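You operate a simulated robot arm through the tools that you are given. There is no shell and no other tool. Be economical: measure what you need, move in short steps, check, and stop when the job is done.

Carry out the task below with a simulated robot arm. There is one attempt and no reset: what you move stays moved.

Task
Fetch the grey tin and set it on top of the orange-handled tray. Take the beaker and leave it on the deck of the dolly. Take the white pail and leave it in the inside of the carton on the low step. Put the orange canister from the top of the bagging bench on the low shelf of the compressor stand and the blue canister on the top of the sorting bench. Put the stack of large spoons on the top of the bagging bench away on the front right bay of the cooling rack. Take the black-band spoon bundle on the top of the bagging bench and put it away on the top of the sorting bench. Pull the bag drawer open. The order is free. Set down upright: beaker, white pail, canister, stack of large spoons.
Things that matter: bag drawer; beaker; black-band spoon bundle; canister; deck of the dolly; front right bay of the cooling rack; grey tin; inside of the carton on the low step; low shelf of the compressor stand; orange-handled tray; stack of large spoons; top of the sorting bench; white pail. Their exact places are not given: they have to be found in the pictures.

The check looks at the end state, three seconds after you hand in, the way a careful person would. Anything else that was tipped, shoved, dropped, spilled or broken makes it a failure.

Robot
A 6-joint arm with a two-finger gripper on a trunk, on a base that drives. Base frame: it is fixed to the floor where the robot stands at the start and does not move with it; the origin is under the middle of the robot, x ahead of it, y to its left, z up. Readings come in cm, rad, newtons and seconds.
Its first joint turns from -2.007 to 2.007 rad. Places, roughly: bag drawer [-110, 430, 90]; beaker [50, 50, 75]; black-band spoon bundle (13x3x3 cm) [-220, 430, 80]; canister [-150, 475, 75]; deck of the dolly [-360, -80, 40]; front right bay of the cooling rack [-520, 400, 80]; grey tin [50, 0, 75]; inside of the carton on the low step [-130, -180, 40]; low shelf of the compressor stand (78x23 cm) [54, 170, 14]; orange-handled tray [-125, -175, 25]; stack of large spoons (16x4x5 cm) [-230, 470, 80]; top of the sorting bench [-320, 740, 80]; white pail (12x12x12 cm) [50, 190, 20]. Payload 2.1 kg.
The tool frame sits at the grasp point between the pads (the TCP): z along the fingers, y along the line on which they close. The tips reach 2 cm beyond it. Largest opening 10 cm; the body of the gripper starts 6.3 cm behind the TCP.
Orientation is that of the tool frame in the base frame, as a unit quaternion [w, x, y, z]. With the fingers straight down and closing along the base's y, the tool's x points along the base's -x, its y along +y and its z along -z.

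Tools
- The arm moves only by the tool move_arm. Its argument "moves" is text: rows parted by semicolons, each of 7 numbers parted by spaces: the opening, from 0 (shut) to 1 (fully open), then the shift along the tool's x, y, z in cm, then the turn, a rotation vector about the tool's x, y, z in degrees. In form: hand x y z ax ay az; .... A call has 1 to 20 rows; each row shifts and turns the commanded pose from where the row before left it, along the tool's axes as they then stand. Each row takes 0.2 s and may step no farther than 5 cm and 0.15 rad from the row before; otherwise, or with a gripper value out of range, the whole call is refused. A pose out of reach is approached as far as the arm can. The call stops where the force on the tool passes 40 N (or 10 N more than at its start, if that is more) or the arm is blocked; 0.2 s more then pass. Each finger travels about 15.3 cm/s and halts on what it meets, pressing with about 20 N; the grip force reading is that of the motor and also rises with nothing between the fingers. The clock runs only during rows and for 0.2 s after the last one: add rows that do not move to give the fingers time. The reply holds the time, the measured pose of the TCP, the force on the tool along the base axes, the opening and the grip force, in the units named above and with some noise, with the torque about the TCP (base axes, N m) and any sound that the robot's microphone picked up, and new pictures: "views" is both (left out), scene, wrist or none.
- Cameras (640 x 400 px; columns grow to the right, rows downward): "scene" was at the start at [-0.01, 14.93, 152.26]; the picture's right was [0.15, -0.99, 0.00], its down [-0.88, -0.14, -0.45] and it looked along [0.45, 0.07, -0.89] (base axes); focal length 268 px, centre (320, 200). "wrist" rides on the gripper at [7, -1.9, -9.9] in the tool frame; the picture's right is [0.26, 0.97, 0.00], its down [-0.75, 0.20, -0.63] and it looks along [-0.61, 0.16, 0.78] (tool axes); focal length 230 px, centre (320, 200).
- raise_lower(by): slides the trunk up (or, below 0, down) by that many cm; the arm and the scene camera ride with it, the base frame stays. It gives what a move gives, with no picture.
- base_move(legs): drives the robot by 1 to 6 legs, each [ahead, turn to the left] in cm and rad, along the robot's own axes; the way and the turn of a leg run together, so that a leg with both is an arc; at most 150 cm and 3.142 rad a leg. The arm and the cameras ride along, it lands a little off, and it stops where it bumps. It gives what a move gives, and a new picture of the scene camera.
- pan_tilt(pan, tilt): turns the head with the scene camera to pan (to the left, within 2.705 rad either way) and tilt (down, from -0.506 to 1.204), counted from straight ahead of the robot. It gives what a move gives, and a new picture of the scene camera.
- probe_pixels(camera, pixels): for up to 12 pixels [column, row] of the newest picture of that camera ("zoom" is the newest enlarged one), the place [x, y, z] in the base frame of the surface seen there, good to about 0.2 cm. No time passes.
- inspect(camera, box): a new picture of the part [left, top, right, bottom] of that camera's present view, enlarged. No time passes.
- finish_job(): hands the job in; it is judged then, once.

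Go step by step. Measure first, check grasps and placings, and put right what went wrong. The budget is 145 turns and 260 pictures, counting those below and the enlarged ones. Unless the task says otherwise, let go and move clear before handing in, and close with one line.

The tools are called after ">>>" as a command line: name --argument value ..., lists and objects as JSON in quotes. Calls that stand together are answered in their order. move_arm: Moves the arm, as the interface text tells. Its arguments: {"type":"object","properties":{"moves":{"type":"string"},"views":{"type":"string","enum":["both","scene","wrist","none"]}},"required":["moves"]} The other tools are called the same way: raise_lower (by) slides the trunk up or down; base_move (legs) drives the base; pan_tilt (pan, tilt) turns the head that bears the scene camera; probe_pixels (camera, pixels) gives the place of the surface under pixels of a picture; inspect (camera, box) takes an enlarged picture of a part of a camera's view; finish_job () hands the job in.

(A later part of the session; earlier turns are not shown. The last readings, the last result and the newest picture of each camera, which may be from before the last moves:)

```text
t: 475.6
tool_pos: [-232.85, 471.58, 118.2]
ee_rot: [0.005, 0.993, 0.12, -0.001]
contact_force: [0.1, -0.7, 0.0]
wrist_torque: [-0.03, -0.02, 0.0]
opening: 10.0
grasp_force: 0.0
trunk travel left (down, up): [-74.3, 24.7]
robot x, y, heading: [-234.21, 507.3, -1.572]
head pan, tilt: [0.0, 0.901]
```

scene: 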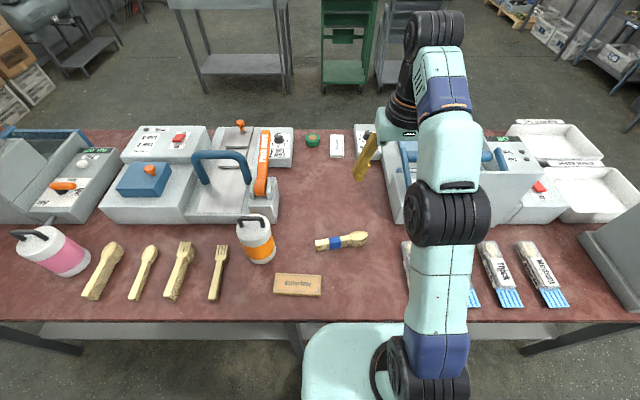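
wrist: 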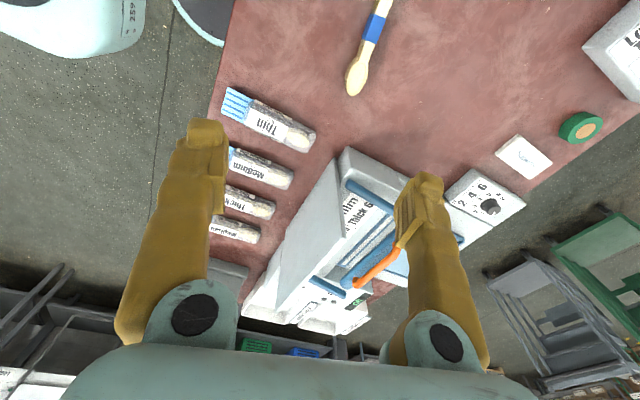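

>>> move_arm --moves "1 2.18 3.37 0 0 0 0;1 2.18 3.37 0 0 0 0;1 0 0 0 0 0 0" --views "none"

>>> raise_lower --by -28

>>> move_arm --moves "1 0 0 0 0 0 0" --views "wrist"

```text
t: 476.4
tool_pos: [-227.55, 469.27, 115.76]
ee_rot: [0.007, 0.993, 0.121, 0.0]
contact_force: [0.4, 0.6, -0.7]
wrist_torque: [0.01, 0.02, -0.03]
opening: 10.0
grasp_force: 0.1
out of reach, approached as far as the arm can: row 1, 2
trunk travel left (down, up): [-74.3, 24.7]
robot x, y, heading: [-233.84, 507.02, -1.571]
head pan, tilt: [0.0, 0.901]
```

```text
t: 479.3
tool_pos: [-227.58, 469.09, 87.79]
ee_rot: [0.007, 0.993, 0.121, -0.001]
contact_force: [0.5, 0.5, 0.2]
wrist_torque: [-0.03, 0.01, 0.02]
opening: 10.0
grasp_force: 0.0
trunk travel left (down, up): [-46.3, 52.7]
robot x, y, heading: [-233.74, 507.34, -1.571]
head pan, tilt: [0.0, 0.901]
```

```text
t: 479.7
tool_pos: [-227.55, 469.32, 87.81]
ee_rot: [0.006, 0.993, 0.12, -0.001]
contact_force: [0.0, 0.3, 0.3]
wrist_torque: [-0.02, -0.02, -0.01]
opening: 10.03
grasp_force: 0.0
trunk travel left (down, up): [-46.3, 52.7]
robot x, y, heading: [-233.97, 507.38, -1.572]
head pan, tilt: [0.0, 0.901]
```

wrist: 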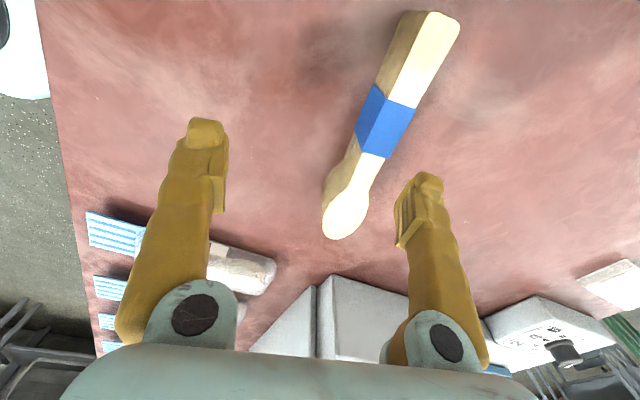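

Reach shrinks when the hand is too far above the deck; I'll raise the trunk 10 and lower the arm 10, then finish the shift.

>>> raise_lower --by 10

>>> move_arm --moves "1 0 0 4 0 0 0;1 0 0 4 0 0 0;1 0 0 2.5 0 0 0;1 -0.24 3.2 0 0 0 0;1 0 0 0 0 0 0" --views "wrist"

```text
t: 481.0
tool_pos: [-227.48, 469.27, 97.8]
ee_rot: [0.007, 0.993, 0.12, -0.001]
contact_force: [0.7, -0.3, 0.0]
wrist_torque: [0.03, 0.01, 0.0]
opening: 10.0
grasp_force: 0.0
trunk travel left (down, up): [-56.3, 42.7]
robot x, y, heading: [-234.11, 507.11, -1.569]
head pan, tilt: [0.0, 0.901]
```

```text
t: 482.2
tool_pos: [-227.01, 465.89, 87.37]
ee_rot: [0.006, 0.993, 0.12, -0.001]
contact_force: [0.0, -0.2, 0.5]
wrist_torque: [0.01, -0.01, -0.02]
opening: 10.01
grasp_force: 0.1
trunk travel left (down, up): [-56.3, 42.7]
robot x, y, heading: [-233.63, 507.48, -1.566]
head pan, tilt: [0.0, 0.901]
```

wrist: 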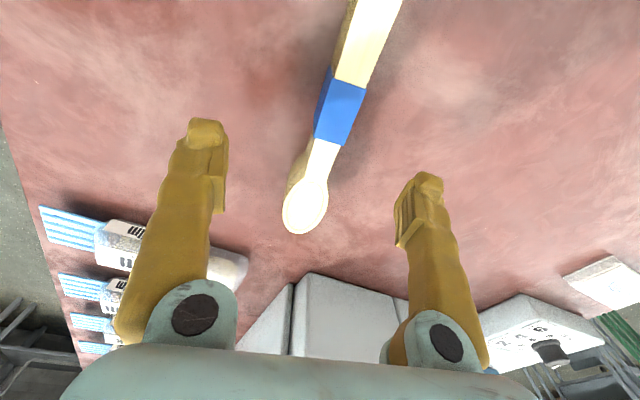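

Aligned over the neck/band. Lower 5 and close.

>>> move_arm --moves "1 0 0 2.5 0 0 0;1 0 0 2.4 0 0 0;0.7 0 0 0 0 0 0;0.4 0 0 0 0 0 0;0.2 0 0 0 0 0 0;0 0 0 0 0 0 0;0 0 0 0 0 0 0" --views "wrist"

```text
t: 483.8
tool_pos: [-227.0, 465.87, 82.44]
ee_rot: [0.006, 0.993, 0.12, -0.001]
contact_force: [0.2, -1.6, 1.0]
wrist_torque: [-0.01, 0.05, 0.02]
opening: 1.64
grasp_force: 20.1
trunk travel left (down, up): [-56.3, 42.7]
robot x, y, heading: [-233.62, 507.57, -1.569]
head pan, tilt: [0.0, 0.901]
```

wrist: 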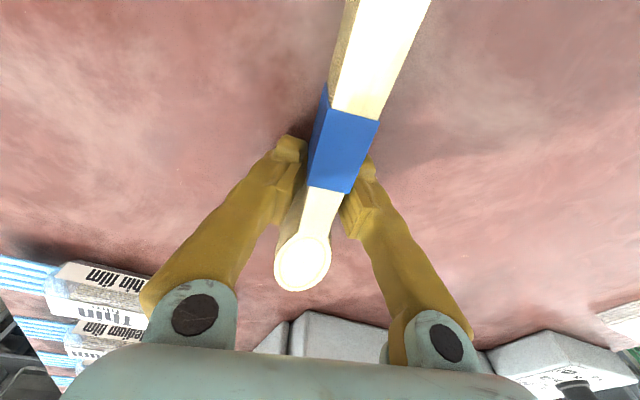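

Gripped (1.64 cm). Lift, check, and drive to the cooling rack.

>>> raise_lower --by 25

>>> move_arm --moves "0 0 -3.5 0 0 0 -8.2;0 0 -3.5 0 0 0 -8.2;0 0 0 0 0 0 -8.2;0 0 0 0 0 0 -8.2;0 0 0 0 0 0 -8.2;0 0 0 0 0 0 -8.2;0 0 0 0 0 0 -8.2;0 0 0 0 0 0 -8.2;0 0 0 0 0 0 -8.2;0 0 0 0 0 0 -2.2;0 0 0 0 0 0 0" --views "wrist"

>>> base_move --legs '[[-25, 0], [0, -1.571], [146, 0], [0, 1.107], [134, 0], [0, -1.107]]'

>>> pan_tilt --pan 0.0 --tilt 0.8

```text
t: 486.4
tool_pos: [-227.0, 465.79, 107.38]
ee_rot: [0.006, 0.993, 0.12, -0.001]
contact_force: [0.2, 0.3, -0.4]
wrist_torque: [0.02, 0.0, 0.01]
opening: 1.63
grasp_force: 19.6
trunk travel left (down, up): [-81.3, 17.7]
robot x, y, heading: [-233.84, 507.49, -1.572]
head pan, tilt: [0.0, 0.901]
```

```text
t: 488.8
tool_pos: [-229.16, 472.47, 107.23]
ee_rot: [0.005, 0.708, 0.706, -0.004]
contact_force: [0.3, 0.5, -1.0]
wrist_torque: [-0.01, -0.01, -0.01]
opening: 1.64
grasp_force: 20.0
trunk travel left (down, up): [-81.3, 17.7]
robot x, y, heading: [-234.1, 507.93, -1.572]
head pan, tilt: [0.0, 0.901]
```

wrist: 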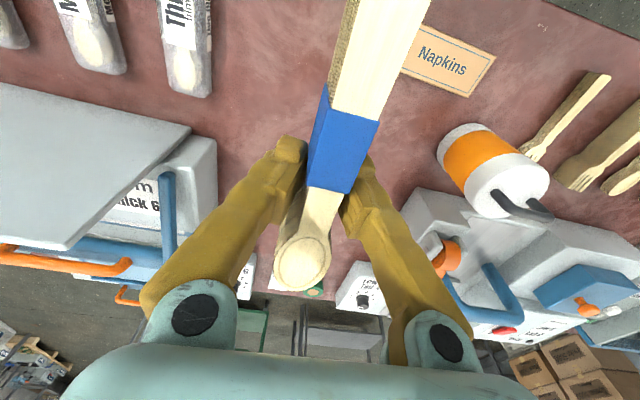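

```text
t: 513.1
tool_pos: [-472.76, 404.64, 107.38]
ee_rot: [0.0, 1.0, 0.014, -0.006]
contact_force: [0.7, 1.0, 0.6]
wrist_torque: [0.03, 0.0, -0.03]
opening: 1.64
grasp_force: 19.7
trunk travel left (down, up): [-81.3, 17.7]
robot x, y, heading: [-437.8, 410.16, -3.111]
head pan, tilt: [0.0, 0.901]
```

scene: 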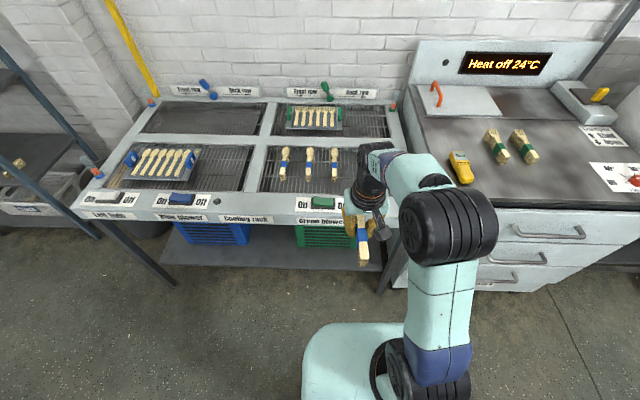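

```text
t: 513.8
tool_pos: [-472.74, 404.65, 107.36]
ee_rot: [0.0, 1.0, 0.014, -0.006]
contact_force: [0.5, 0.0, -1.2]
wrist_torque: [-0.02, -0.02, 0.01]
opening: 1.62
grasp_force: 20.2
trunk travel left (down, up): [-81.3, 17.7]
robot x, y, heading: [-437.89, 410.88, -3.109]
head pan, tilt: [0.0, 0.799]
```

scene: 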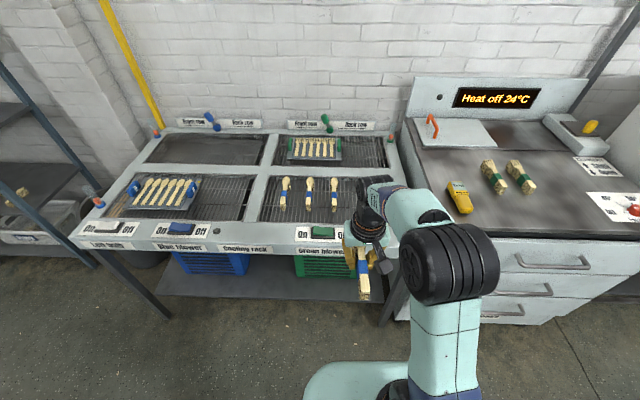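

The front-right bay holds three like blue-band stacks at (285,190),(310,190),(334,190) – confirming the choice. Probing the free space to the right.

>>> inspect --camera "scene" --box '[240, 120, 420, 260]'

>>> probe_pixels --camera "scene" --pixels '[[334, 195], [310, 195], [285, 195], [334, 182], [334, 207], [352, 215], [345, 225], [348, 182], [388, 180], [265, 220], [270, 180], [394, 226]]'

```text
2.86 times, centred on (330, 190) of scene
```

zoom: 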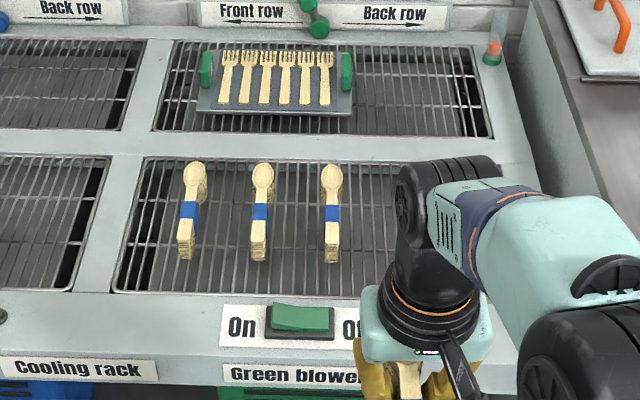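

```text
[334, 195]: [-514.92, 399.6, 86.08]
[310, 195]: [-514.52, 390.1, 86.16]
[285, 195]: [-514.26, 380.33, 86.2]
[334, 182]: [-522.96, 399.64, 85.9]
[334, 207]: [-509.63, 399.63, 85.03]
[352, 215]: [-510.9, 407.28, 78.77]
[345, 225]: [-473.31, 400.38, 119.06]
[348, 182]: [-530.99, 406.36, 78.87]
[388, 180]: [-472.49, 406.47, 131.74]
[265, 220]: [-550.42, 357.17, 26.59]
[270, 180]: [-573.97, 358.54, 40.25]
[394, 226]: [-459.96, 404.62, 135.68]
```

>>> probe_pixels --camera "zoom" --pixels '[[332, 258], [332, 245], [184, 255], [370, 230], [385, 200], [385, 180], [350, 280], [345, 200], [300, 240], [132, 260], [332, 264], [520, 120]]'

```text
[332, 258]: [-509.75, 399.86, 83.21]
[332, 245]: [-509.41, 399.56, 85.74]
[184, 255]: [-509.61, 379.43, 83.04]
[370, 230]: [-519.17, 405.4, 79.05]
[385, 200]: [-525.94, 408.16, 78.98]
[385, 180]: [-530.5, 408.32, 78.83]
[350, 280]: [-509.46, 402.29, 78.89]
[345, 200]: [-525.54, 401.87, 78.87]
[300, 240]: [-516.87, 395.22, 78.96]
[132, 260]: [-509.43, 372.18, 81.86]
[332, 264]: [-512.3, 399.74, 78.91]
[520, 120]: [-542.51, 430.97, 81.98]
```

>>> probe_pixels --camera "scene" --pixels '[[300, 297], [320, 265], [382, 320], [390, 290], [250, 248], [415, 318]]'

>>> base_move --legs '[[0, -0.032], [34, 0]]'

```text
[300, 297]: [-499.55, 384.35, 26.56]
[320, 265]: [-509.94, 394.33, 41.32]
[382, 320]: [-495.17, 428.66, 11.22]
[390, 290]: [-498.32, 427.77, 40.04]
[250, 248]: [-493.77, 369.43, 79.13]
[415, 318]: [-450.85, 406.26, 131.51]
```

```text
t: 516.4
tool_pos: [-507.05, 405.57, 107.32]
ee_rot: [0.0, 1.0, -0.001, -0.005]
contact_force: [0.1, -0.4, -1.6]
wrist_torque: [0.02, 0.0, 0.02]
opening: 1.65
grasp_force: 20.1
trunk travel left (down, up): [-81.3, 17.7]
robot x, y, heading: [-472.15, 410.56, -3.134]
head pan, tilt: [0.0, 0.799]
```

scene: 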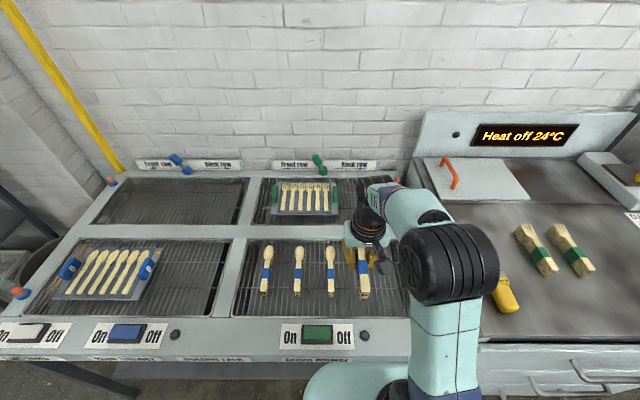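

>>> base_move --legs '[[2.2, -0.007]]'

>>> move_arm --moves "0 -4 -2 0 0 0 0;0 -4 -1.9 0 0 0 0;0 0 0 0 0 0 0" --views "wrist"

```text
t: 517.2
tool_pos: [-508.97, 405.84, 107.55]
ee_rot: [0.0, 1.0, -0.003, -0.008]
contact_force: [0.7, -0.3, -0.2]
wrist_torque: [-0.04, 0.05, 0.01]
opening: 1.63
grasp_force: 20.0
trunk travel left (down, up): [-81.3, 17.7]
robot x, y, heading: [-474.17, 410.69, 3.138]
head pan, tilt: [0.0, 0.799]
```

scene: 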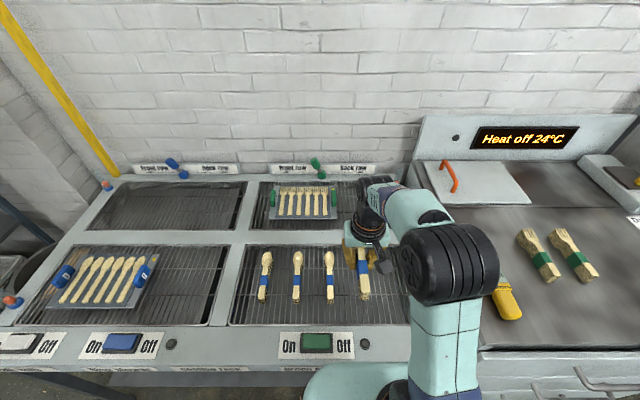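

```text
t: 518.0
tool_pos: [-517.12, 409.76, 107.39]
ee_rot: [0.0, 1.0, -0.004, -0.006]
contact_force: [-0.9, -0.2, -0.9]
wrist_torque: [-0.02, -0.01, 0.02]
opening: 1.61
grasp_force: 20.3
trunk travel left (down, up): [-81.3, 17.7]
robot x, y, heading: [-474.12, 410.31, 3.141]
head pan, tilt: [0.0, 0.799]
```

wrist: 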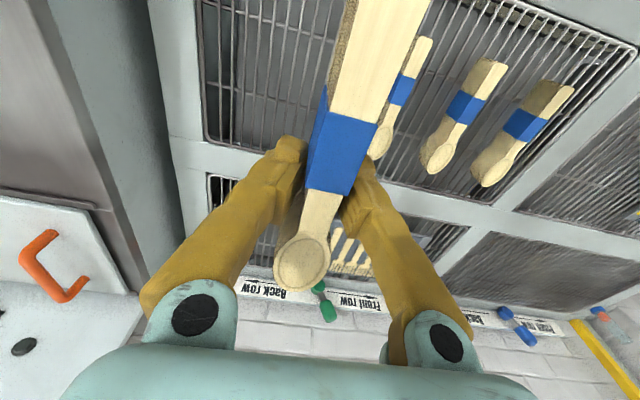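

>>> raise_lower --by -21

>>> move_arm --moves "0 0 0 0.4 0 0 0;0 0 0 0.4 0 0 0;0 0 0 0.4 0 0 0;0 0 0 0 0 0 0" --views "both"

```text
t: 520.2
tool_pos: [-517.13, 409.72, 86.55]
ee_rot: [0.0, 1.0, -0.004, -0.006]
contact_force: [-0.1, 0.1, -0.4]
wrist_torque: [-0.01, 0.0, 0.0]
opening: 1.64
grasp_force: 19.9
trunk travel left (down, up): [-60.3, 38.7]
robot x, y, heading: [-474.41, 410.71, 3.138]
head pan, tilt: [0.0, 0.799]
```

```text
t: 521.2
tool_pos: [-517.15, 409.74, 85.24]
ee_rot: [0.0, 1.0, -0.003, -0.006]
contact_force: [-1.2, -0.3, 0.3]
wrist_torque: [0.0, -0.06, -0.02]
opening: 1.64
grasp_force: 19.9
trunk travel left (down, up): [-60.3, 38.7]
robot x, y, heading: [-474.07, 410.4, 3.138]
head pan, tilt: [0.0, 0.799]
```

scene: 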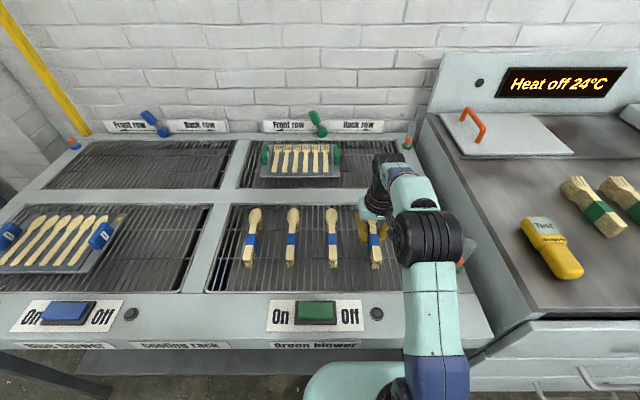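
wrist: 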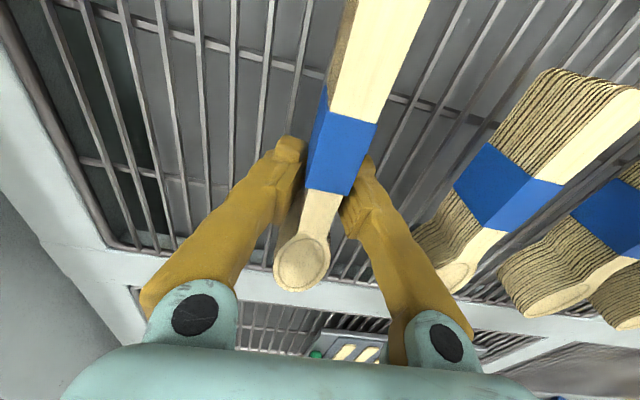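

Good alignment with the row. Continue down in small steps until contact.

>>> move_arm --moves "0 0 0 0.3 0 0 0;0 0 0 0.3 0 0 0;0 0 0 0.2 0 0 0;0 0 0 0 0 0 0" --views "none"

>>> move_arm --moves "0 0 0 0.2 0 0 0;0 0 0 0.2 0 0 0;0 0 0 0 0 0 0" --views "none"

```text
t: 522.2
tool_pos: [-517.19, 409.8, 84.51]
ee_rot: [0.0, 1.0, -0.004, -0.006]
contact_force: [0.3, 0.3, -0.7]
wrist_torque: [-0.01, 0.0, -0.03]
opening: 1.64
grasp_force: 20.1
trunk travel left (down, up): [-60.3, 38.7]
robot x, y, heading: [-474.42, 410.76, 3.142]
head pan, tilt: [0.0, 0.799]
```

```text
t: 523.0
tool_pos: [-517.07, 409.87, 84.13]
ee_rot: [0.0, 1.0, -0.004, -0.009]
contact_force: [-4.9, -0.3, 19.5]
wrist_torque: [-0.05, 0.14, -0.01]
opening: 1.65
grasp_force: 19.8
trunk travel left (down, up): [-60.3, 38.7]
robot x, y, heading: [-474.03, 410.07, 3.139]
head pan, tilt: [0.0, 0.799]
```

>>> move_arm --moves "0 0 0 -0.15 0 0 0;0.25 0 0 0 0 0 0;0.4 0 0 0 0 0 0;0.4 0 0 0 0 0 0;0.4 0 0 -2 0 0 0;0.4 0 0 -4 0 0 0" --views "both"

>>> raise_lower --by 20

```text
t: 524.4
tool_pos: [-517.15, 409.69, 90.11]
ee_rot: [-0.001, 1.0, -0.003, -0.006]
contact_force: [0.5, -0.2, 0.1]
wrist_torque: [0.0, 0.02, 0.0]
opening: 3.99
grasp_force: 0.0
trunk travel left (down, up): [-60.3, 38.7]
robot x, y, heading: [-474.29, 410.44, 3.142]
head pan, tilt: [0.0, 0.799]
```

scene: 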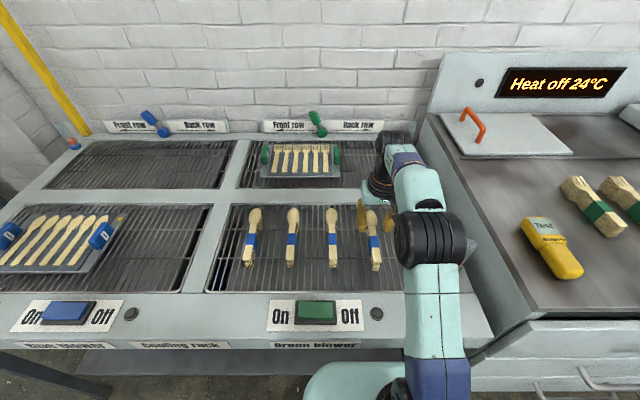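
wrist: 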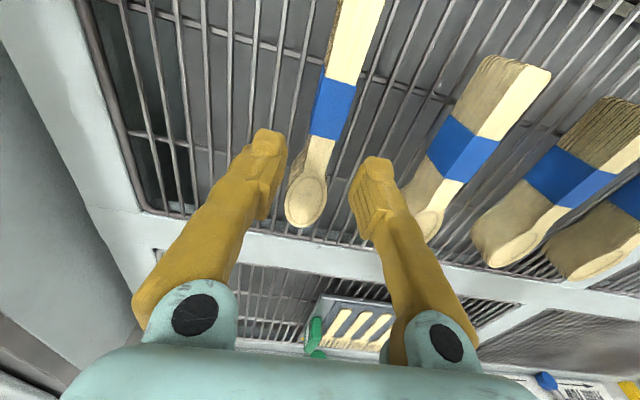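

```text
t: 526.6
tool_pos: [-517.28, 409.73, 110.12]
ee_rot: [0.0, 1.0, -0.003, -0.007]
contact_force: [-0.4, 0.6, 0.0]
wrist_torque: [-0.03, 0.02, 0.0]
opening: 3.98
grasp_force: 0.0
trunk travel left (down, up): [-80.3, 18.7]
robot x, y, heading: [-474.26, 410.39, 3.143]
head pan, tilt: [0.0, 0.799]
```

The stack sits in the front-right bay in line with the others. Now drive to the front of the bagging bench for the bag drawer.

>>> move_arm --moves "1 4 0 0 0 0 0;1 4 0 0 0 0 0" --views "none"

>>> base_move --legs '[[-60, 0], [0, 2.764], [150, 0], [26, 0.377], [140, 0], [0, 1.571]]'

>>> pan_tilt --pan 0.0 --tilt 0.75

```text
t: 527.2
tool_pos: [-508.9, 409.87, 110.08]
ee_rot: [0.0, 1.0, -0.004, -0.008]
contact_force: [-0.3, -0.2, -0.1]
wrist_torque: [0.01, 0.05, 0.02]
opening: 10.01
grasp_force: 0.1
trunk travel left (down, up): [-80.3, 18.7]
robot x, y, heading: [-474.12, 410.11, 3.142]
head pan, tilt: [0.0, 0.799]
```

```text
t: 556.0
tool_pos: [-110.1, 380.63, 110.07]
ee_rot: [0.004, -0.696, 0.718, 0.005]
contact_force: [0.1, -0.4, 0.3]
wrist_torque: [0.0, 0.01, 0.02]
opening: 10.01
grasp_force: 0.0
trunk travel left (down, up): [-80.3, 18.7]
robot x, y, heading: [-110.08, 346.14, 1.546]
head pan, tilt: [0.0, 0.799]
```

scene: 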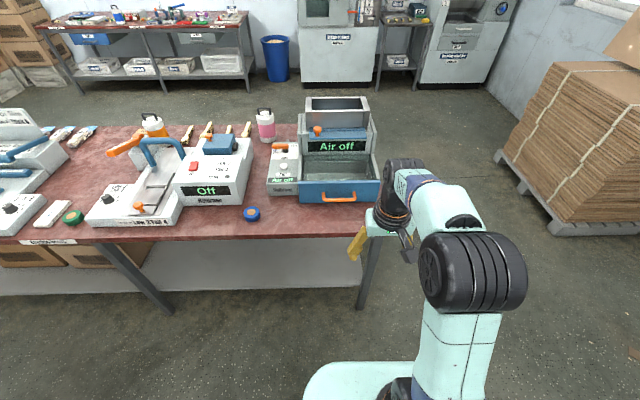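

```text
t: 556.6
tool_pos: [-110.11, 380.66, 110.13]
ee_rot: [0.004, -0.696, 0.718, 0.004]
contact_force: [0.3, -0.6, -0.2]
wrist_torque: [-0.01, 0.0, 0.02]
opening: 9.99
grasp_force: 0.1
trunk travel left (down, up): [-80.3, 18.7]
robot x, y, heading: [-110.61, 345.77, 1.544]
head pan, tilt: [0.0, 0.75]
```

scene: 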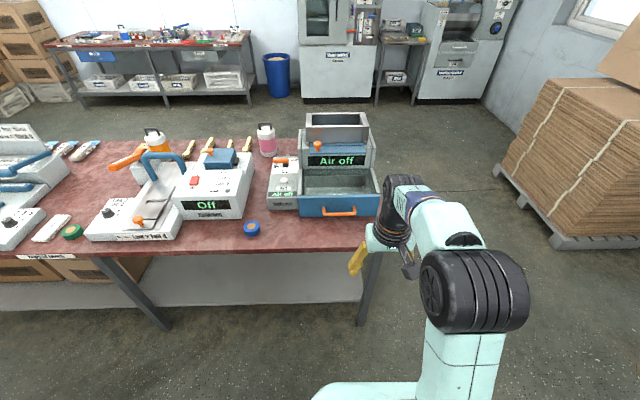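

>>> inspect --camera "scene" --box '[240, 100, 410, 240]'

>>> probe_pixels --camera "scene" --pixels '[[325, 213], [340, 214], [352, 213], [325, 206], [340, 199], [302, 196], [378, 195], [340, 180], [318, 145], [365, 148], [340, 216], [355, 207]]'

```text
2.86 times, centred on (325, 170) of scene
```

zoom: 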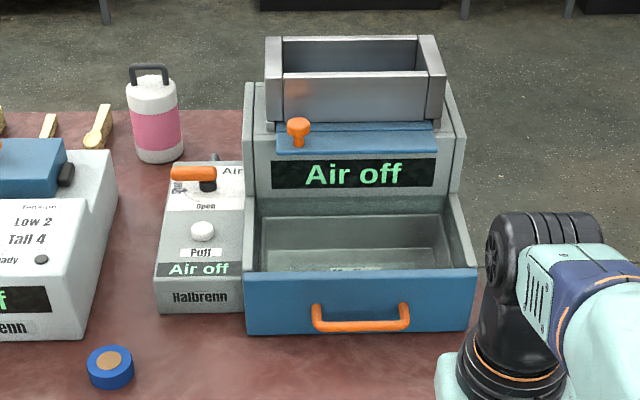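

```text
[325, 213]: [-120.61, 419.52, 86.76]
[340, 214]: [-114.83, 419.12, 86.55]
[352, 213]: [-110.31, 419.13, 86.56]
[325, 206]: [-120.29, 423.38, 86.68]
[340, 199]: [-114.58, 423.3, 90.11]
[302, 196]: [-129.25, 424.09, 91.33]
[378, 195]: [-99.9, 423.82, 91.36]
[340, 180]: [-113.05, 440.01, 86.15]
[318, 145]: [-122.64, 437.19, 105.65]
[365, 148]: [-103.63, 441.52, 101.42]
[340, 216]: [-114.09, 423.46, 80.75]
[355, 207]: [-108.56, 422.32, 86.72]
```

The drawer front is at y 423.4 with the handle bar at (−121…−109, 419.3, 86.7), ~3 cm clear of the face. I'll line up, turn the hand 90°, and straddle the bar from above.

>>> base_move --legs '[[0, 0.028], [35.5, 0]]'

>>> move_arm --moves "0.3 0 2 0 0 0 8.2;0.3 0 0 0 0 0 8.2;0.3 0 0 0 0 0 8.2;0.3 0 0 0 0 0 8.2;0.3 0 0 0 0 0 8.2;0.3 0 0 0 0 0 8.2;0.3 0 0 0 0 0 8.2;0.3 0 0 0 0 0 8.2;0.3 0 0 0 0 0 8.2;0.3 0 0 0 0 0 8.2;0.3 0 0 0 0 0 8;0.3 0 0 0 0 0 0" --views "wrist"

```text
t: 559.2
tool_pos: [-111.22, 415.94, 110.1]
ee_rot: [0.005, -0.707, 0.707, 0.005]
contact_force: [-0.2, -0.5, 0.1]
wrist_torque: [0.03, 0.04, 0.0]
opening: 10.0
grasp_force: 0.0
trunk travel left (down, up): [-80.3, 18.7]
robot x, y, heading: [-110.39, 381.07, 1.573]
head pan, tilt: [0.0, 0.75]
```

scene: 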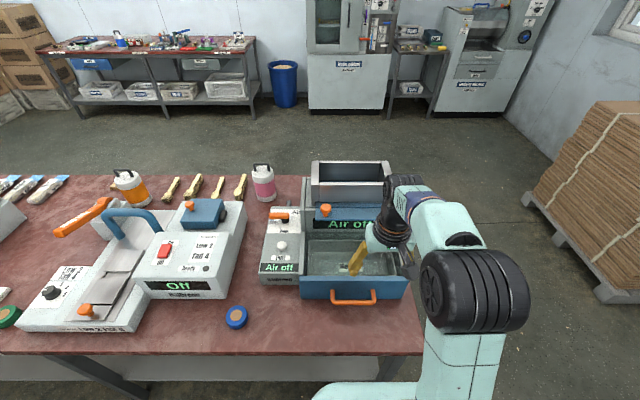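

```text
t: 561.9
tool_pos: [-113.19, 416.13, 110.01]
ee_rot: [0.0, 0.002, 1.0, 0.006]
contact_force: [0.2, 0.4, -0.3]
wrist_torque: [-0.02, 0.04, 0.04]
opening: 2.99
grasp_force: 0.1
trunk travel left (down, up): [-80.3, 18.7]
robot x, y, heading: [-110.16, 381.47, 1.575]
head pan, tilt: [0.0, 0.75]
```

wrist: 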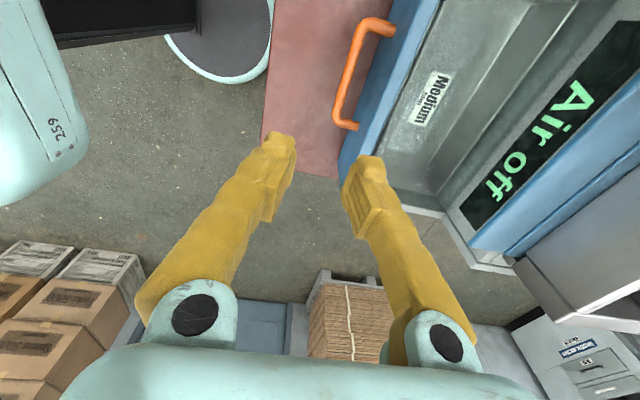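

>>> probe_pixels --camera "wrist" --pixels '[[350, 65], [343, 62], [357, 68], [340, 110], [360, 30], [386, 60], [378, 28], [347, 124]]'

>>> move_arm --moves "0.3 2 3.6 0 0 0 0;0.3 0 0 0 0 0 0" --views "none"

>>> raise_lower --by -15

>>> move_arm --moves "0.3 0 0 0 0 0 0" --views "wrist"

```text
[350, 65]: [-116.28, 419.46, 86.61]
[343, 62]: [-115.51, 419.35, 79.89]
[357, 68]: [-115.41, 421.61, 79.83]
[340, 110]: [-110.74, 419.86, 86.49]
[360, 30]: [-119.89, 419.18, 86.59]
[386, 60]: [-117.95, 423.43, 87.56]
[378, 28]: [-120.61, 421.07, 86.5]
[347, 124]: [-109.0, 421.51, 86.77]
```

```text
t: 562.5
tool_pos: [-115.15, 419.51, 110.14]
ee_rot: [0.0, 0.001, 1.0, 0.006]
contact_force: [0.2, 0.4, -0.2]
wrist_torque: [0.05, 0.0, 0.04]
opening: 3.02
grasp_force: 0.1
trunk travel left (down, up): [-80.3, 18.7]
robot x, y, heading: [-110.46, 381.18, 1.574]
head pan, tilt: [0.0, 0.75]
```

```text
t: 564.2
tool_pos: [-115.1, 419.45, 95.02]
ee_rot: [0.0, 0.001, 1.0, 0.006]
contact_force: [0.2, 0.4, 0.1]
wrist_torque: [-0.04, 0.03, -0.01]
opening: 2.99
grasp_force: 0.1
trunk travel left (down, up): [-65.3, 33.7]
robot x, y, heading: [-110.37, 381.26, 1.571]
head pan, tilt: [0.0, 0.75]
```

```text
t: 564.6
tool_pos: [-115.18, 419.62, 94.96]
ee_rot: [0.0, 0.001, 1.0, 0.006]
contact_force: [-0.6, -0.3, -0.8]
wrist_torque: [-0.03, 0.01, 0.02]
opening: 3.0
grasp_force: 0.0
trunk travel left (down, up): [-65.3, 33.7]
robot x, y, heading: [-110.51, 381.08, 1.568]
head pan, tilt: [0.0, 0.75]
```

wrist: 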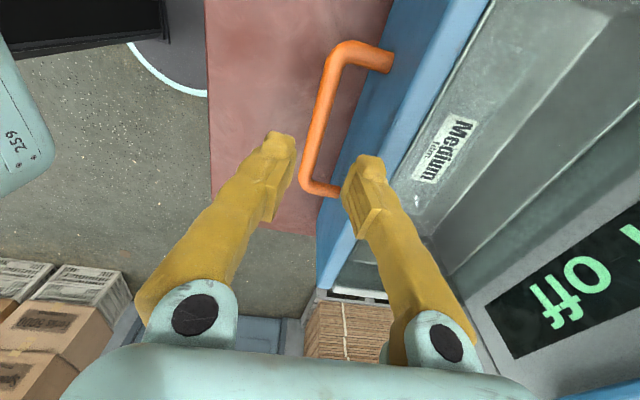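

Fingers straddle the bar line. Lower 7.6 cm.

>>> raise_lower --by -5

>>> raise_lower --by -2.6

>>> move_arm --moves "0.2 0 0 0 0 0 0;0.1 0 0 0 0 0 0;0 0 0 0 0 0 0;0 0 0 0 0 0 0" --views "wrist"

```text
t: 565.5
tool_pos: [-115.14, 419.65, 90.08]
ee_rot: [0.0, 0.001, 1.0, 0.006]
contact_force: [-0.3, -0.6, 0.1]
wrist_torque: [-0.01, -0.02, -0.04]
opening: 3.01
grasp_force: 0.0
trunk travel left (down, up): [-60.3, 38.7]
robot x, y, heading: [-110.64, 381.05, 1.571]
head pan, tilt: [0.0, 0.75]
```

```text
t: 566.2
tool_pos: [-115.11, 419.58, 87.3]
ee_rot: [0.0, 0.001, 1.0, 0.006]
contact_force: [0.0, 0.1, 0.4]
wrist_torque: [-0.03, -0.01, 0.01]
opening: 3.0
grasp_force: 0.0
trunk travel left (down, up): [-57.7, 41.3]
robot x, y, heading: [-110.28, 380.8, 1.574]
head pan, tilt: [0.0, 0.75]
```

```text
t: 567.2
tool_pos: [-115.33, 419.54, 87.43]
ee_rot: [0.001, 0.002, 1.0, 0.007]
contact_force: [0.0, -0.4, -0.6]
wrist_torque: [0.05, 0.06, -0.67]
opening: 1.19
grasp_force: 38.5
trunk travel left (down, up): [-57.7, 41.3]
robot x, y, heading: [-110.29, 380.83, 1.571]
head pan, tilt: [0.0, 0.75]
```

wrist: 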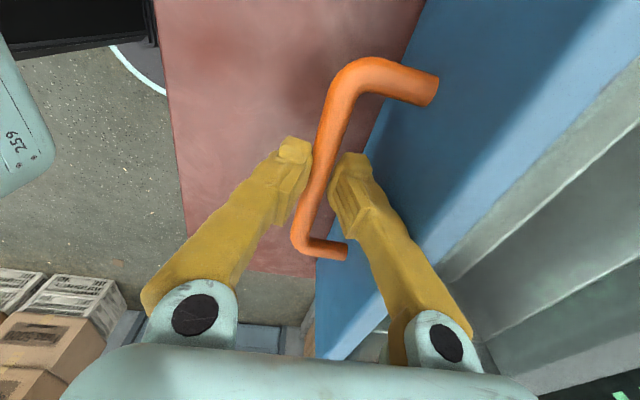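

The bar is gripped (1.19 cm). Pull with the arm in small steps.

>>> move_arm --moves "0 0 -1 0 0 0 0;0 0 -1 0 0 0 0;0 0 -1 0 0 0 0;0 0 -1 0 0 0 0;0 0 -1 0 0 0 0;0 0 -1 0 0 0 0" --views "both"

```text
t: 568.6
tool_pos: [-115.27, 413.47, 87.42]
ee_rot: [0.0, 0.0, 1.0, 0.006]
contact_force: [-0.4, -0.6, 10.9]
wrist_torque: [0.02, 0.0, -0.62]
opening: 1.2
grasp_force: 39.3
trunk travel left (down, up): [-57.7, 41.3]
robot x, y, heading: [-110.62, 381.17, 1.571]
head pan, tilt: [0.0, 0.75]
```

scene: 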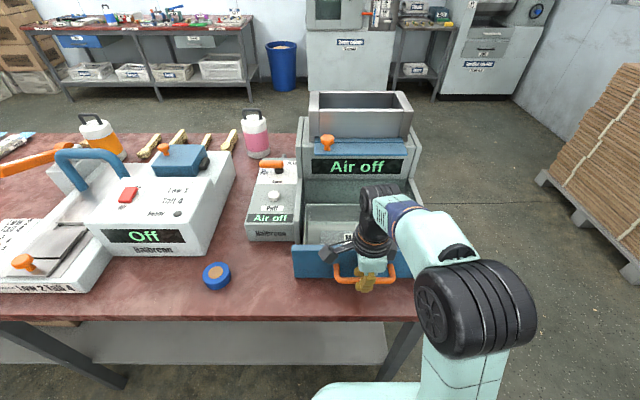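
wrist: 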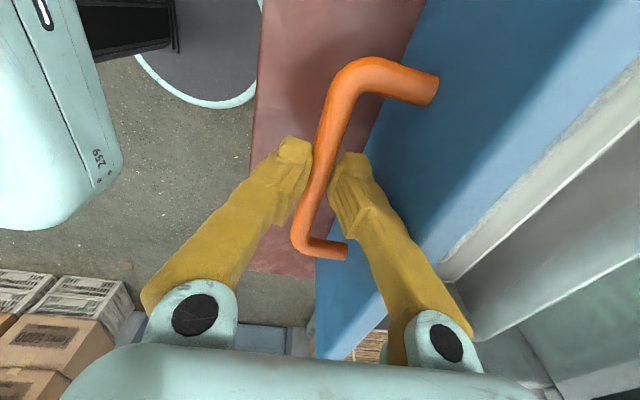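

The drawer slid out 6 cm. Continue pulling until near its stop.

>>> move_arm --moves "0 0 -1 0 0 0 0;0 0 -1 0 0 0 0;0 0 -1 0 0 0 0;0 0 -1 0 0 0 0;0 0 -1 0 0 0 0;0 0 -1 0 0 0 0;0 0 0 0 0 0 0" --views "both"

```text
t: 570.2
tool_pos: [-115.28, 407.45, 87.38]
ee_rot: [0.001, 0.001, 1.0, 0.009]
contact_force: [-1.8, 0.2, 39.4]
wrist_torque: [-0.03, -0.05, -0.66]
opening: 1.22
grasp_force: 39.4
trunk travel left (down, up): [-57.7, 41.3]
robot x, y, heading: [-110.52, 381.2, 1.574]
head pan, tilt: [0.0, 0.75]
```

scene: 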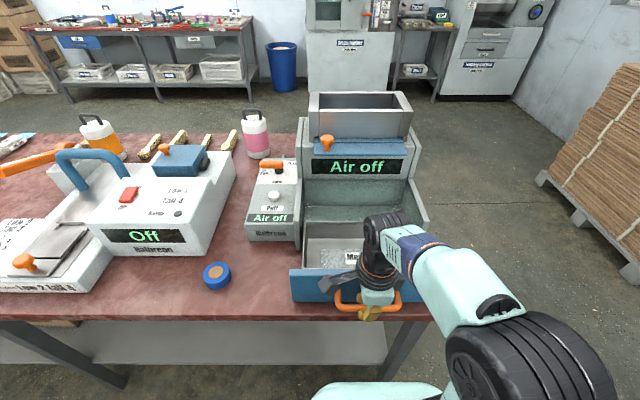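
wrist: 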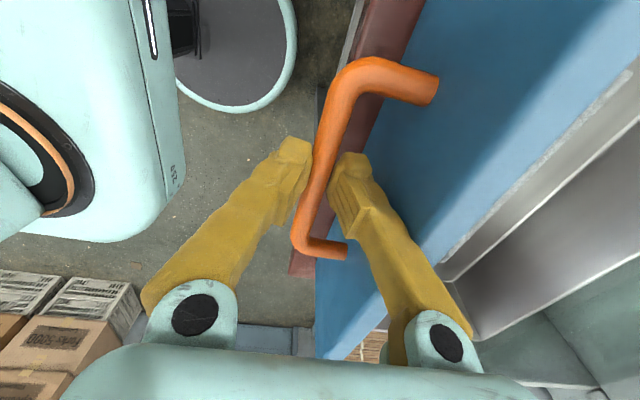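

Pulled 12 cm, with vertical force building up. I'll relieve it by rising slightly and pull a bit more.

>>> move_arm --moves "0 0 0 -0.2 0 0 0;0 0 0 -0.2 0 0 0;0 0 0 0 0 0 0" --views "none"

>>> move_arm --moves "0 0 -1 0 0 0 0;0 0 -1 0 0 0 0;0 0 -1 0 0 0 0;0 0 -1 0 0 0 0;0 0 0 0 0 0 0" --views "scene"

```text
t: 571.0
tool_pos: [-115.16, 407.47, 87.82]
ee_rot: [0.001, 0.0, 1.0, 0.01]
contact_force: [-0.1, 1.6, 23.0]
wrist_torque: [0.01, 0.01, -0.62]
opening: 0.83
grasp_force: 35.8
trunk travel left (down, up): [-57.7, 41.3]
robot x, y, heading: [-110.69, 381.19, 1.57]
head pan, tilt: [0.0, 0.75]
```

```text
t: 571.8
tool_pos: [-115.29, 405.02, 88.03]
ee_rot: [-0.001, 0.002, 1.0, 0.013]
contact_force: [-1.0, 0.1, 42.2]
wrist_torque: [0.07, 0.09, -0.63]
opening: 0.61
grasp_force: 33.0
trunk travel left (down, up): [-57.7, 41.3]
robot x, y, heading: [-110.66, 380.95, 1.571]
head pan, tilt: [0.0, 0.75]
stopped in row 3: the force on the tool passed its limit at 43 N (the readings are from after the stop); the commanded pose is now the measured one
```

scene: 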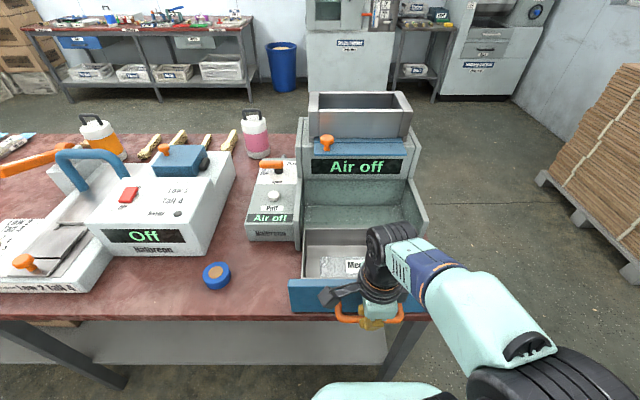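

The fingers are riding up the round bar. I'll open, re-seat lower, and pull the remaining distance with the base.

>>> move_arm --moves "0.3 0 0 0 0 0 0;0.3 0 0 0 0 0 0;0.3 0 0 0 0 0 0" --views "wrist"

>>> probe_pixels --camera "wrist" --pixels '[[335, 110], [345, 80], [310, 215], [400, 80], [325, 160], [420, 60]]'

```text
t: 572.6
tool_pos: [-115.34, 405.2, 87.61]
ee_rot: [0.0, 0.001, 1.0, 0.007]
contact_force: [0.6, -0.5, -0.6]
wrist_torque: [0.0, -0.02, 0.02]
opening: 3.01
grasp_force: 0.1
trunk travel left (down, up): [-57.7, 41.3]
robot x, y, heading: [-110.75, 380.85, 1.574]
head pan, tilt: [0.0, 0.75]
```

wrist: 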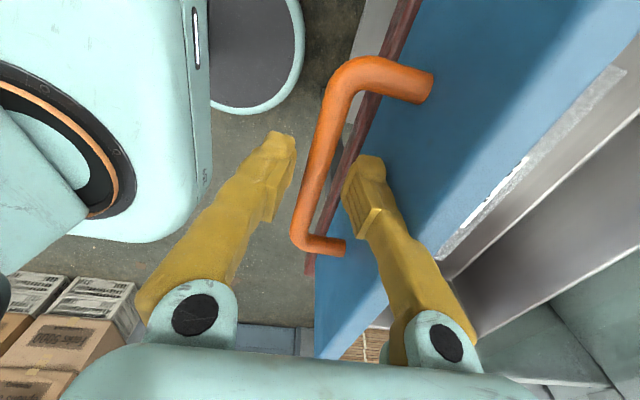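

```text
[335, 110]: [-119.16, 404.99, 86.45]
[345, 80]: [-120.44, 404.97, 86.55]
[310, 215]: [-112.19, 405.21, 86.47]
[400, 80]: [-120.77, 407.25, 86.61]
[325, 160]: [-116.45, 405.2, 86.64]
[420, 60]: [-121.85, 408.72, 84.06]
```

>>> move_arm --moves "0.3 0 0 0.9 0 0 0;0.15 0 0 0 0 0 0;0 0 0 0 0 0 0;0 0 0 0 0 0 0" --views "none"

>>> base_move --legs '[[-5, 0]]'

```text
t: 573.6
tool_pos: [-115.22, 405.28, 86.77]
ee_rot: [0.0, 0.002, 1.0, 0.007]
contact_force: [0.2, -1.5, -6.3]
wrist_torque: [-0.02, -0.03, -0.67]
opening: 1.25
grasp_force: 39.1
trunk travel left (down, up): [-57.7, 41.3]
robot x, y, heading: [-110.31, 381.01, 1.572]
head pan, tilt: [0.0, 0.75]
```

```text
t: 574.4
tool_pos: [-115.35, 404.69, 86.83]
ee_rot: [-0.002, 0.002, 1.0, 0.022]
contact_force: [0.8, 13.9, -21.3]
wrist_torque: [0.21, 0.06, -0.59]
opening: 1.27
grasp_force: 39.7
trunk travel left (down, up): [-57.7, 41.3]
robot x, y, heading: [-110.49, 379.33, 1.568]
head pan, tilt: [0.0, 0.75]
stopped in leg 1: the force on the tool passed its limit at 62 N (the readings are from after the stop); the commanded pose is now the measured one
```

scene: 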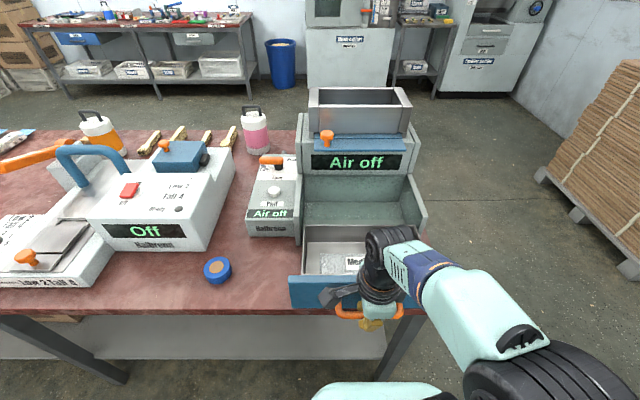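

The drawer hit its end stop (~15 cm out). Release and rise clear.

>>> move_arm --moves "0.15 0 0 0 0 0 0;0.3 0 0 0 0 0 0;0.3 0 0 0 0 0 0" --views "none"

>>> raise_lower --by 25

>>> base_move --legs '[[-30, 0]]'

>>> inspect --camera "scene" --box '[180, 80, 440, 300]'

```text
t: 575.2
tool_pos: [-115.24, 403.93, 87.07]
ee_rot: [-0.002, 0.001, 1.0, 0.023]
contact_force: [0.1, 0.5, 0.0]
wrist_torque: [-0.01, -0.02, -0.04]
opening: 3.0
grasp_force: 0.0
trunk travel left (down, up): [-57.7, 41.3]
robot x, y, heading: [-110.25, 379.17, 1.57]
head pan, tilt: [0.0, 0.75]
```

```text
t: 577.8
tool_pos: [-115.41, 404.1, 111.9]
ee_rot: [-0.001, 0.001, 1.0, 0.023]
contact_force: [0.0, -0.3, 0.0]
wrist_torque: [-0.01, 0.01, -0.01]
opening: 3.0
grasp_force: 0.1
trunk travel left (down, up): [-82.7, 16.3]
robot x, y, heading: [-110.44, 379.53, 1.574]
head pan, tilt: [0.0, 0.75]
```

```text
t: 579.8
tool_pos: [-115.25, 374.24, 111.99]
ee_rot: [-0.002, 0.0, 1.0, 0.022]
contact_force: [0.6, -0.3, -0.2]
wrist_torque: [0.01, 0.0, 0.03]
opening: 3.02
grasp_force: 0.1
trunk travel left (down, up): [-82.7, 16.3]
robot x, y, heading: [-110.39, 349.67, 1.573]
head pan, tilt: [0.0, 0.75]
```

scene: 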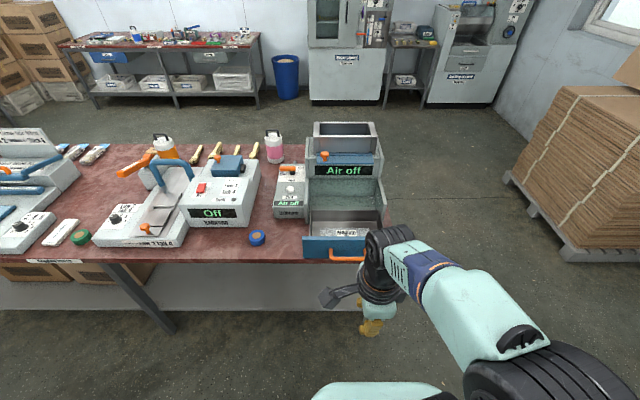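

```text
1.82 times, centred on (310, 190) of scene
```

zoom: 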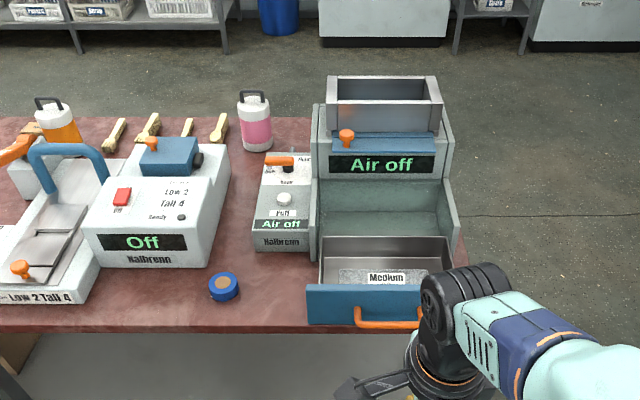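

The bag drawer is clearly open. Next the orange canister via the back side; I'll check the gap at the bench's right end.

>>> probe_pixels --camera "scene" --pixels '[[508, 180], [560, 245], [545, 95], [385, 200], [600, 250], [440, 100]]'

>>> move_arm --moves "1 0 0 0 2.5 0 -8.2;1 0 0 0 0 0 -8.2;1 0 0 0 0 0 -8.2;1 0 0 0 0 0 -8.2;1 0 0 0 0 0 -8.2;1 0 0 0 0 0 -8.2;1 0 0 0 0 0 -8.2;1 0 0 0 0 0 -8.2;1 0 0 0 0 0 -8.2;1 0 0 0 0 0 -8.2;1 0 0 0 0 0 -8;1 0 0 0 0 0 0" --views "none"

```text
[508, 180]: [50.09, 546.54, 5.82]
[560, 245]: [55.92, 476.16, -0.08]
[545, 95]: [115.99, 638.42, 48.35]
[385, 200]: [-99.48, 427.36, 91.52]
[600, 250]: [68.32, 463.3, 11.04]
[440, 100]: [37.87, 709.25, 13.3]
```

```text
t: 582.4
tool_pos: [-115.33, 374.25, 112.03]
ee_rot: [0.0, 0.708, -0.707, -0.001]
contact_force: [0.0, -0.6, -0.5]
wrist_torque: [0.0, 0.0, 0.0]
opening: 9.99
grasp_force: 0.0
trunk travel left (down, up): [-82.7, 16.3]
robot x, y, heading: [-110.23, 349.66, 1.576]
head pan, tilt: [0.0, 0.75]
```

>>> base_move --legs '[[0, -0.947], [136, 0], [0, 1.421], [130, 0], [0, 1.092], [147, 0]]'

>>> base_move --legs '[[0, 1.571]]'

```text
t: 610.9
tool_pos: [-232.16, 541.44, 112.0]
ee_rot: [-0.001, 1.0, -0.007, -0.001]
contact_force: [0.4, 0.0, -0.9]
wrist_torque: [0.02, 0.04, 0.04]
opening: 10.0
grasp_force: 0.0
trunk travel left (down, up): [-82.7, 16.3]
robot x, y, heading: [-207.51, 545.72, 3.137]
head pan, tilt: [0.0, 0.75]
```

scene: 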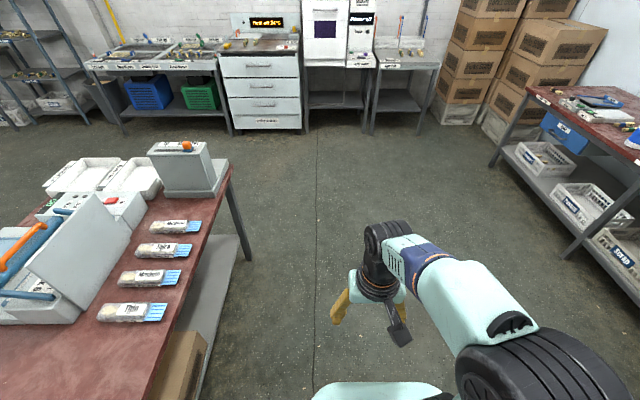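

```text
t: 615.1
tool_pos: [-202.77, 521.17, 112.1]
ee_rot: [0.001, 0.713, 0.701, -0.001]
contact_force: [-1.0, 1.2, -0.3]
wrist_torque: [-0.01, -0.03, 0.0]
opening: 10.0
grasp_force: 0.0
trunk travel left (down, up): [-82.7, 16.3]
robot x, y, heading: [-206.97, 546.09, -1.584]
head pan, tilt: [0.0, 0.75]
```

scene: 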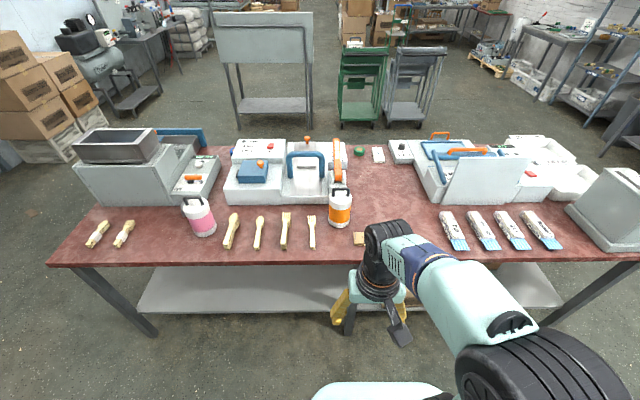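

>>> inspect --camera "scene" --box '[280, 130, 400, 260]'

>>> probe_pixels --camera "scene" --pixels '[[340, 225], [340, 203], [331, 210], [350, 210], [340, 190], [335, 192], [347, 192], [340, 175], [352, 185], [360, 240], [322, 185], [312, 232]]'

```text
3.08 times, centred on (340, 195) of scene
```

zoom: 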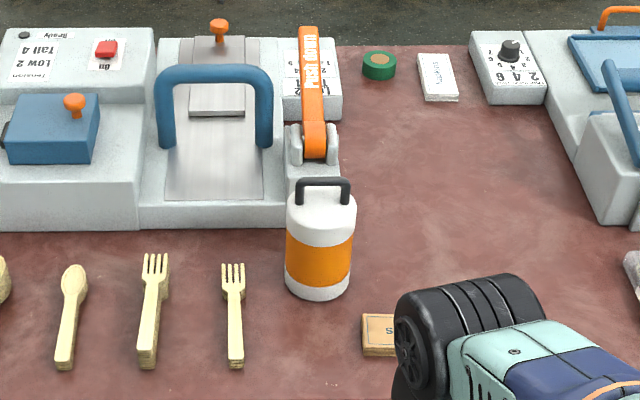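

```text
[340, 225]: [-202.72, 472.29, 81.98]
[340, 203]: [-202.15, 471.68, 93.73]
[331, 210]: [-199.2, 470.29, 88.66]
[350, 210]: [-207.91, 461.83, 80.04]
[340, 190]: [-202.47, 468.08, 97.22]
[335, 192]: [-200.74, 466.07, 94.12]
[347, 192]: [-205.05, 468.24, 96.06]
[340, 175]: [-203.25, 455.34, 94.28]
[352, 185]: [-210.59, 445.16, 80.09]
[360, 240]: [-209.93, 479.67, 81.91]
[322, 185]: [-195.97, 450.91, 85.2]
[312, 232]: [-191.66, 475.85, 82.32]
```

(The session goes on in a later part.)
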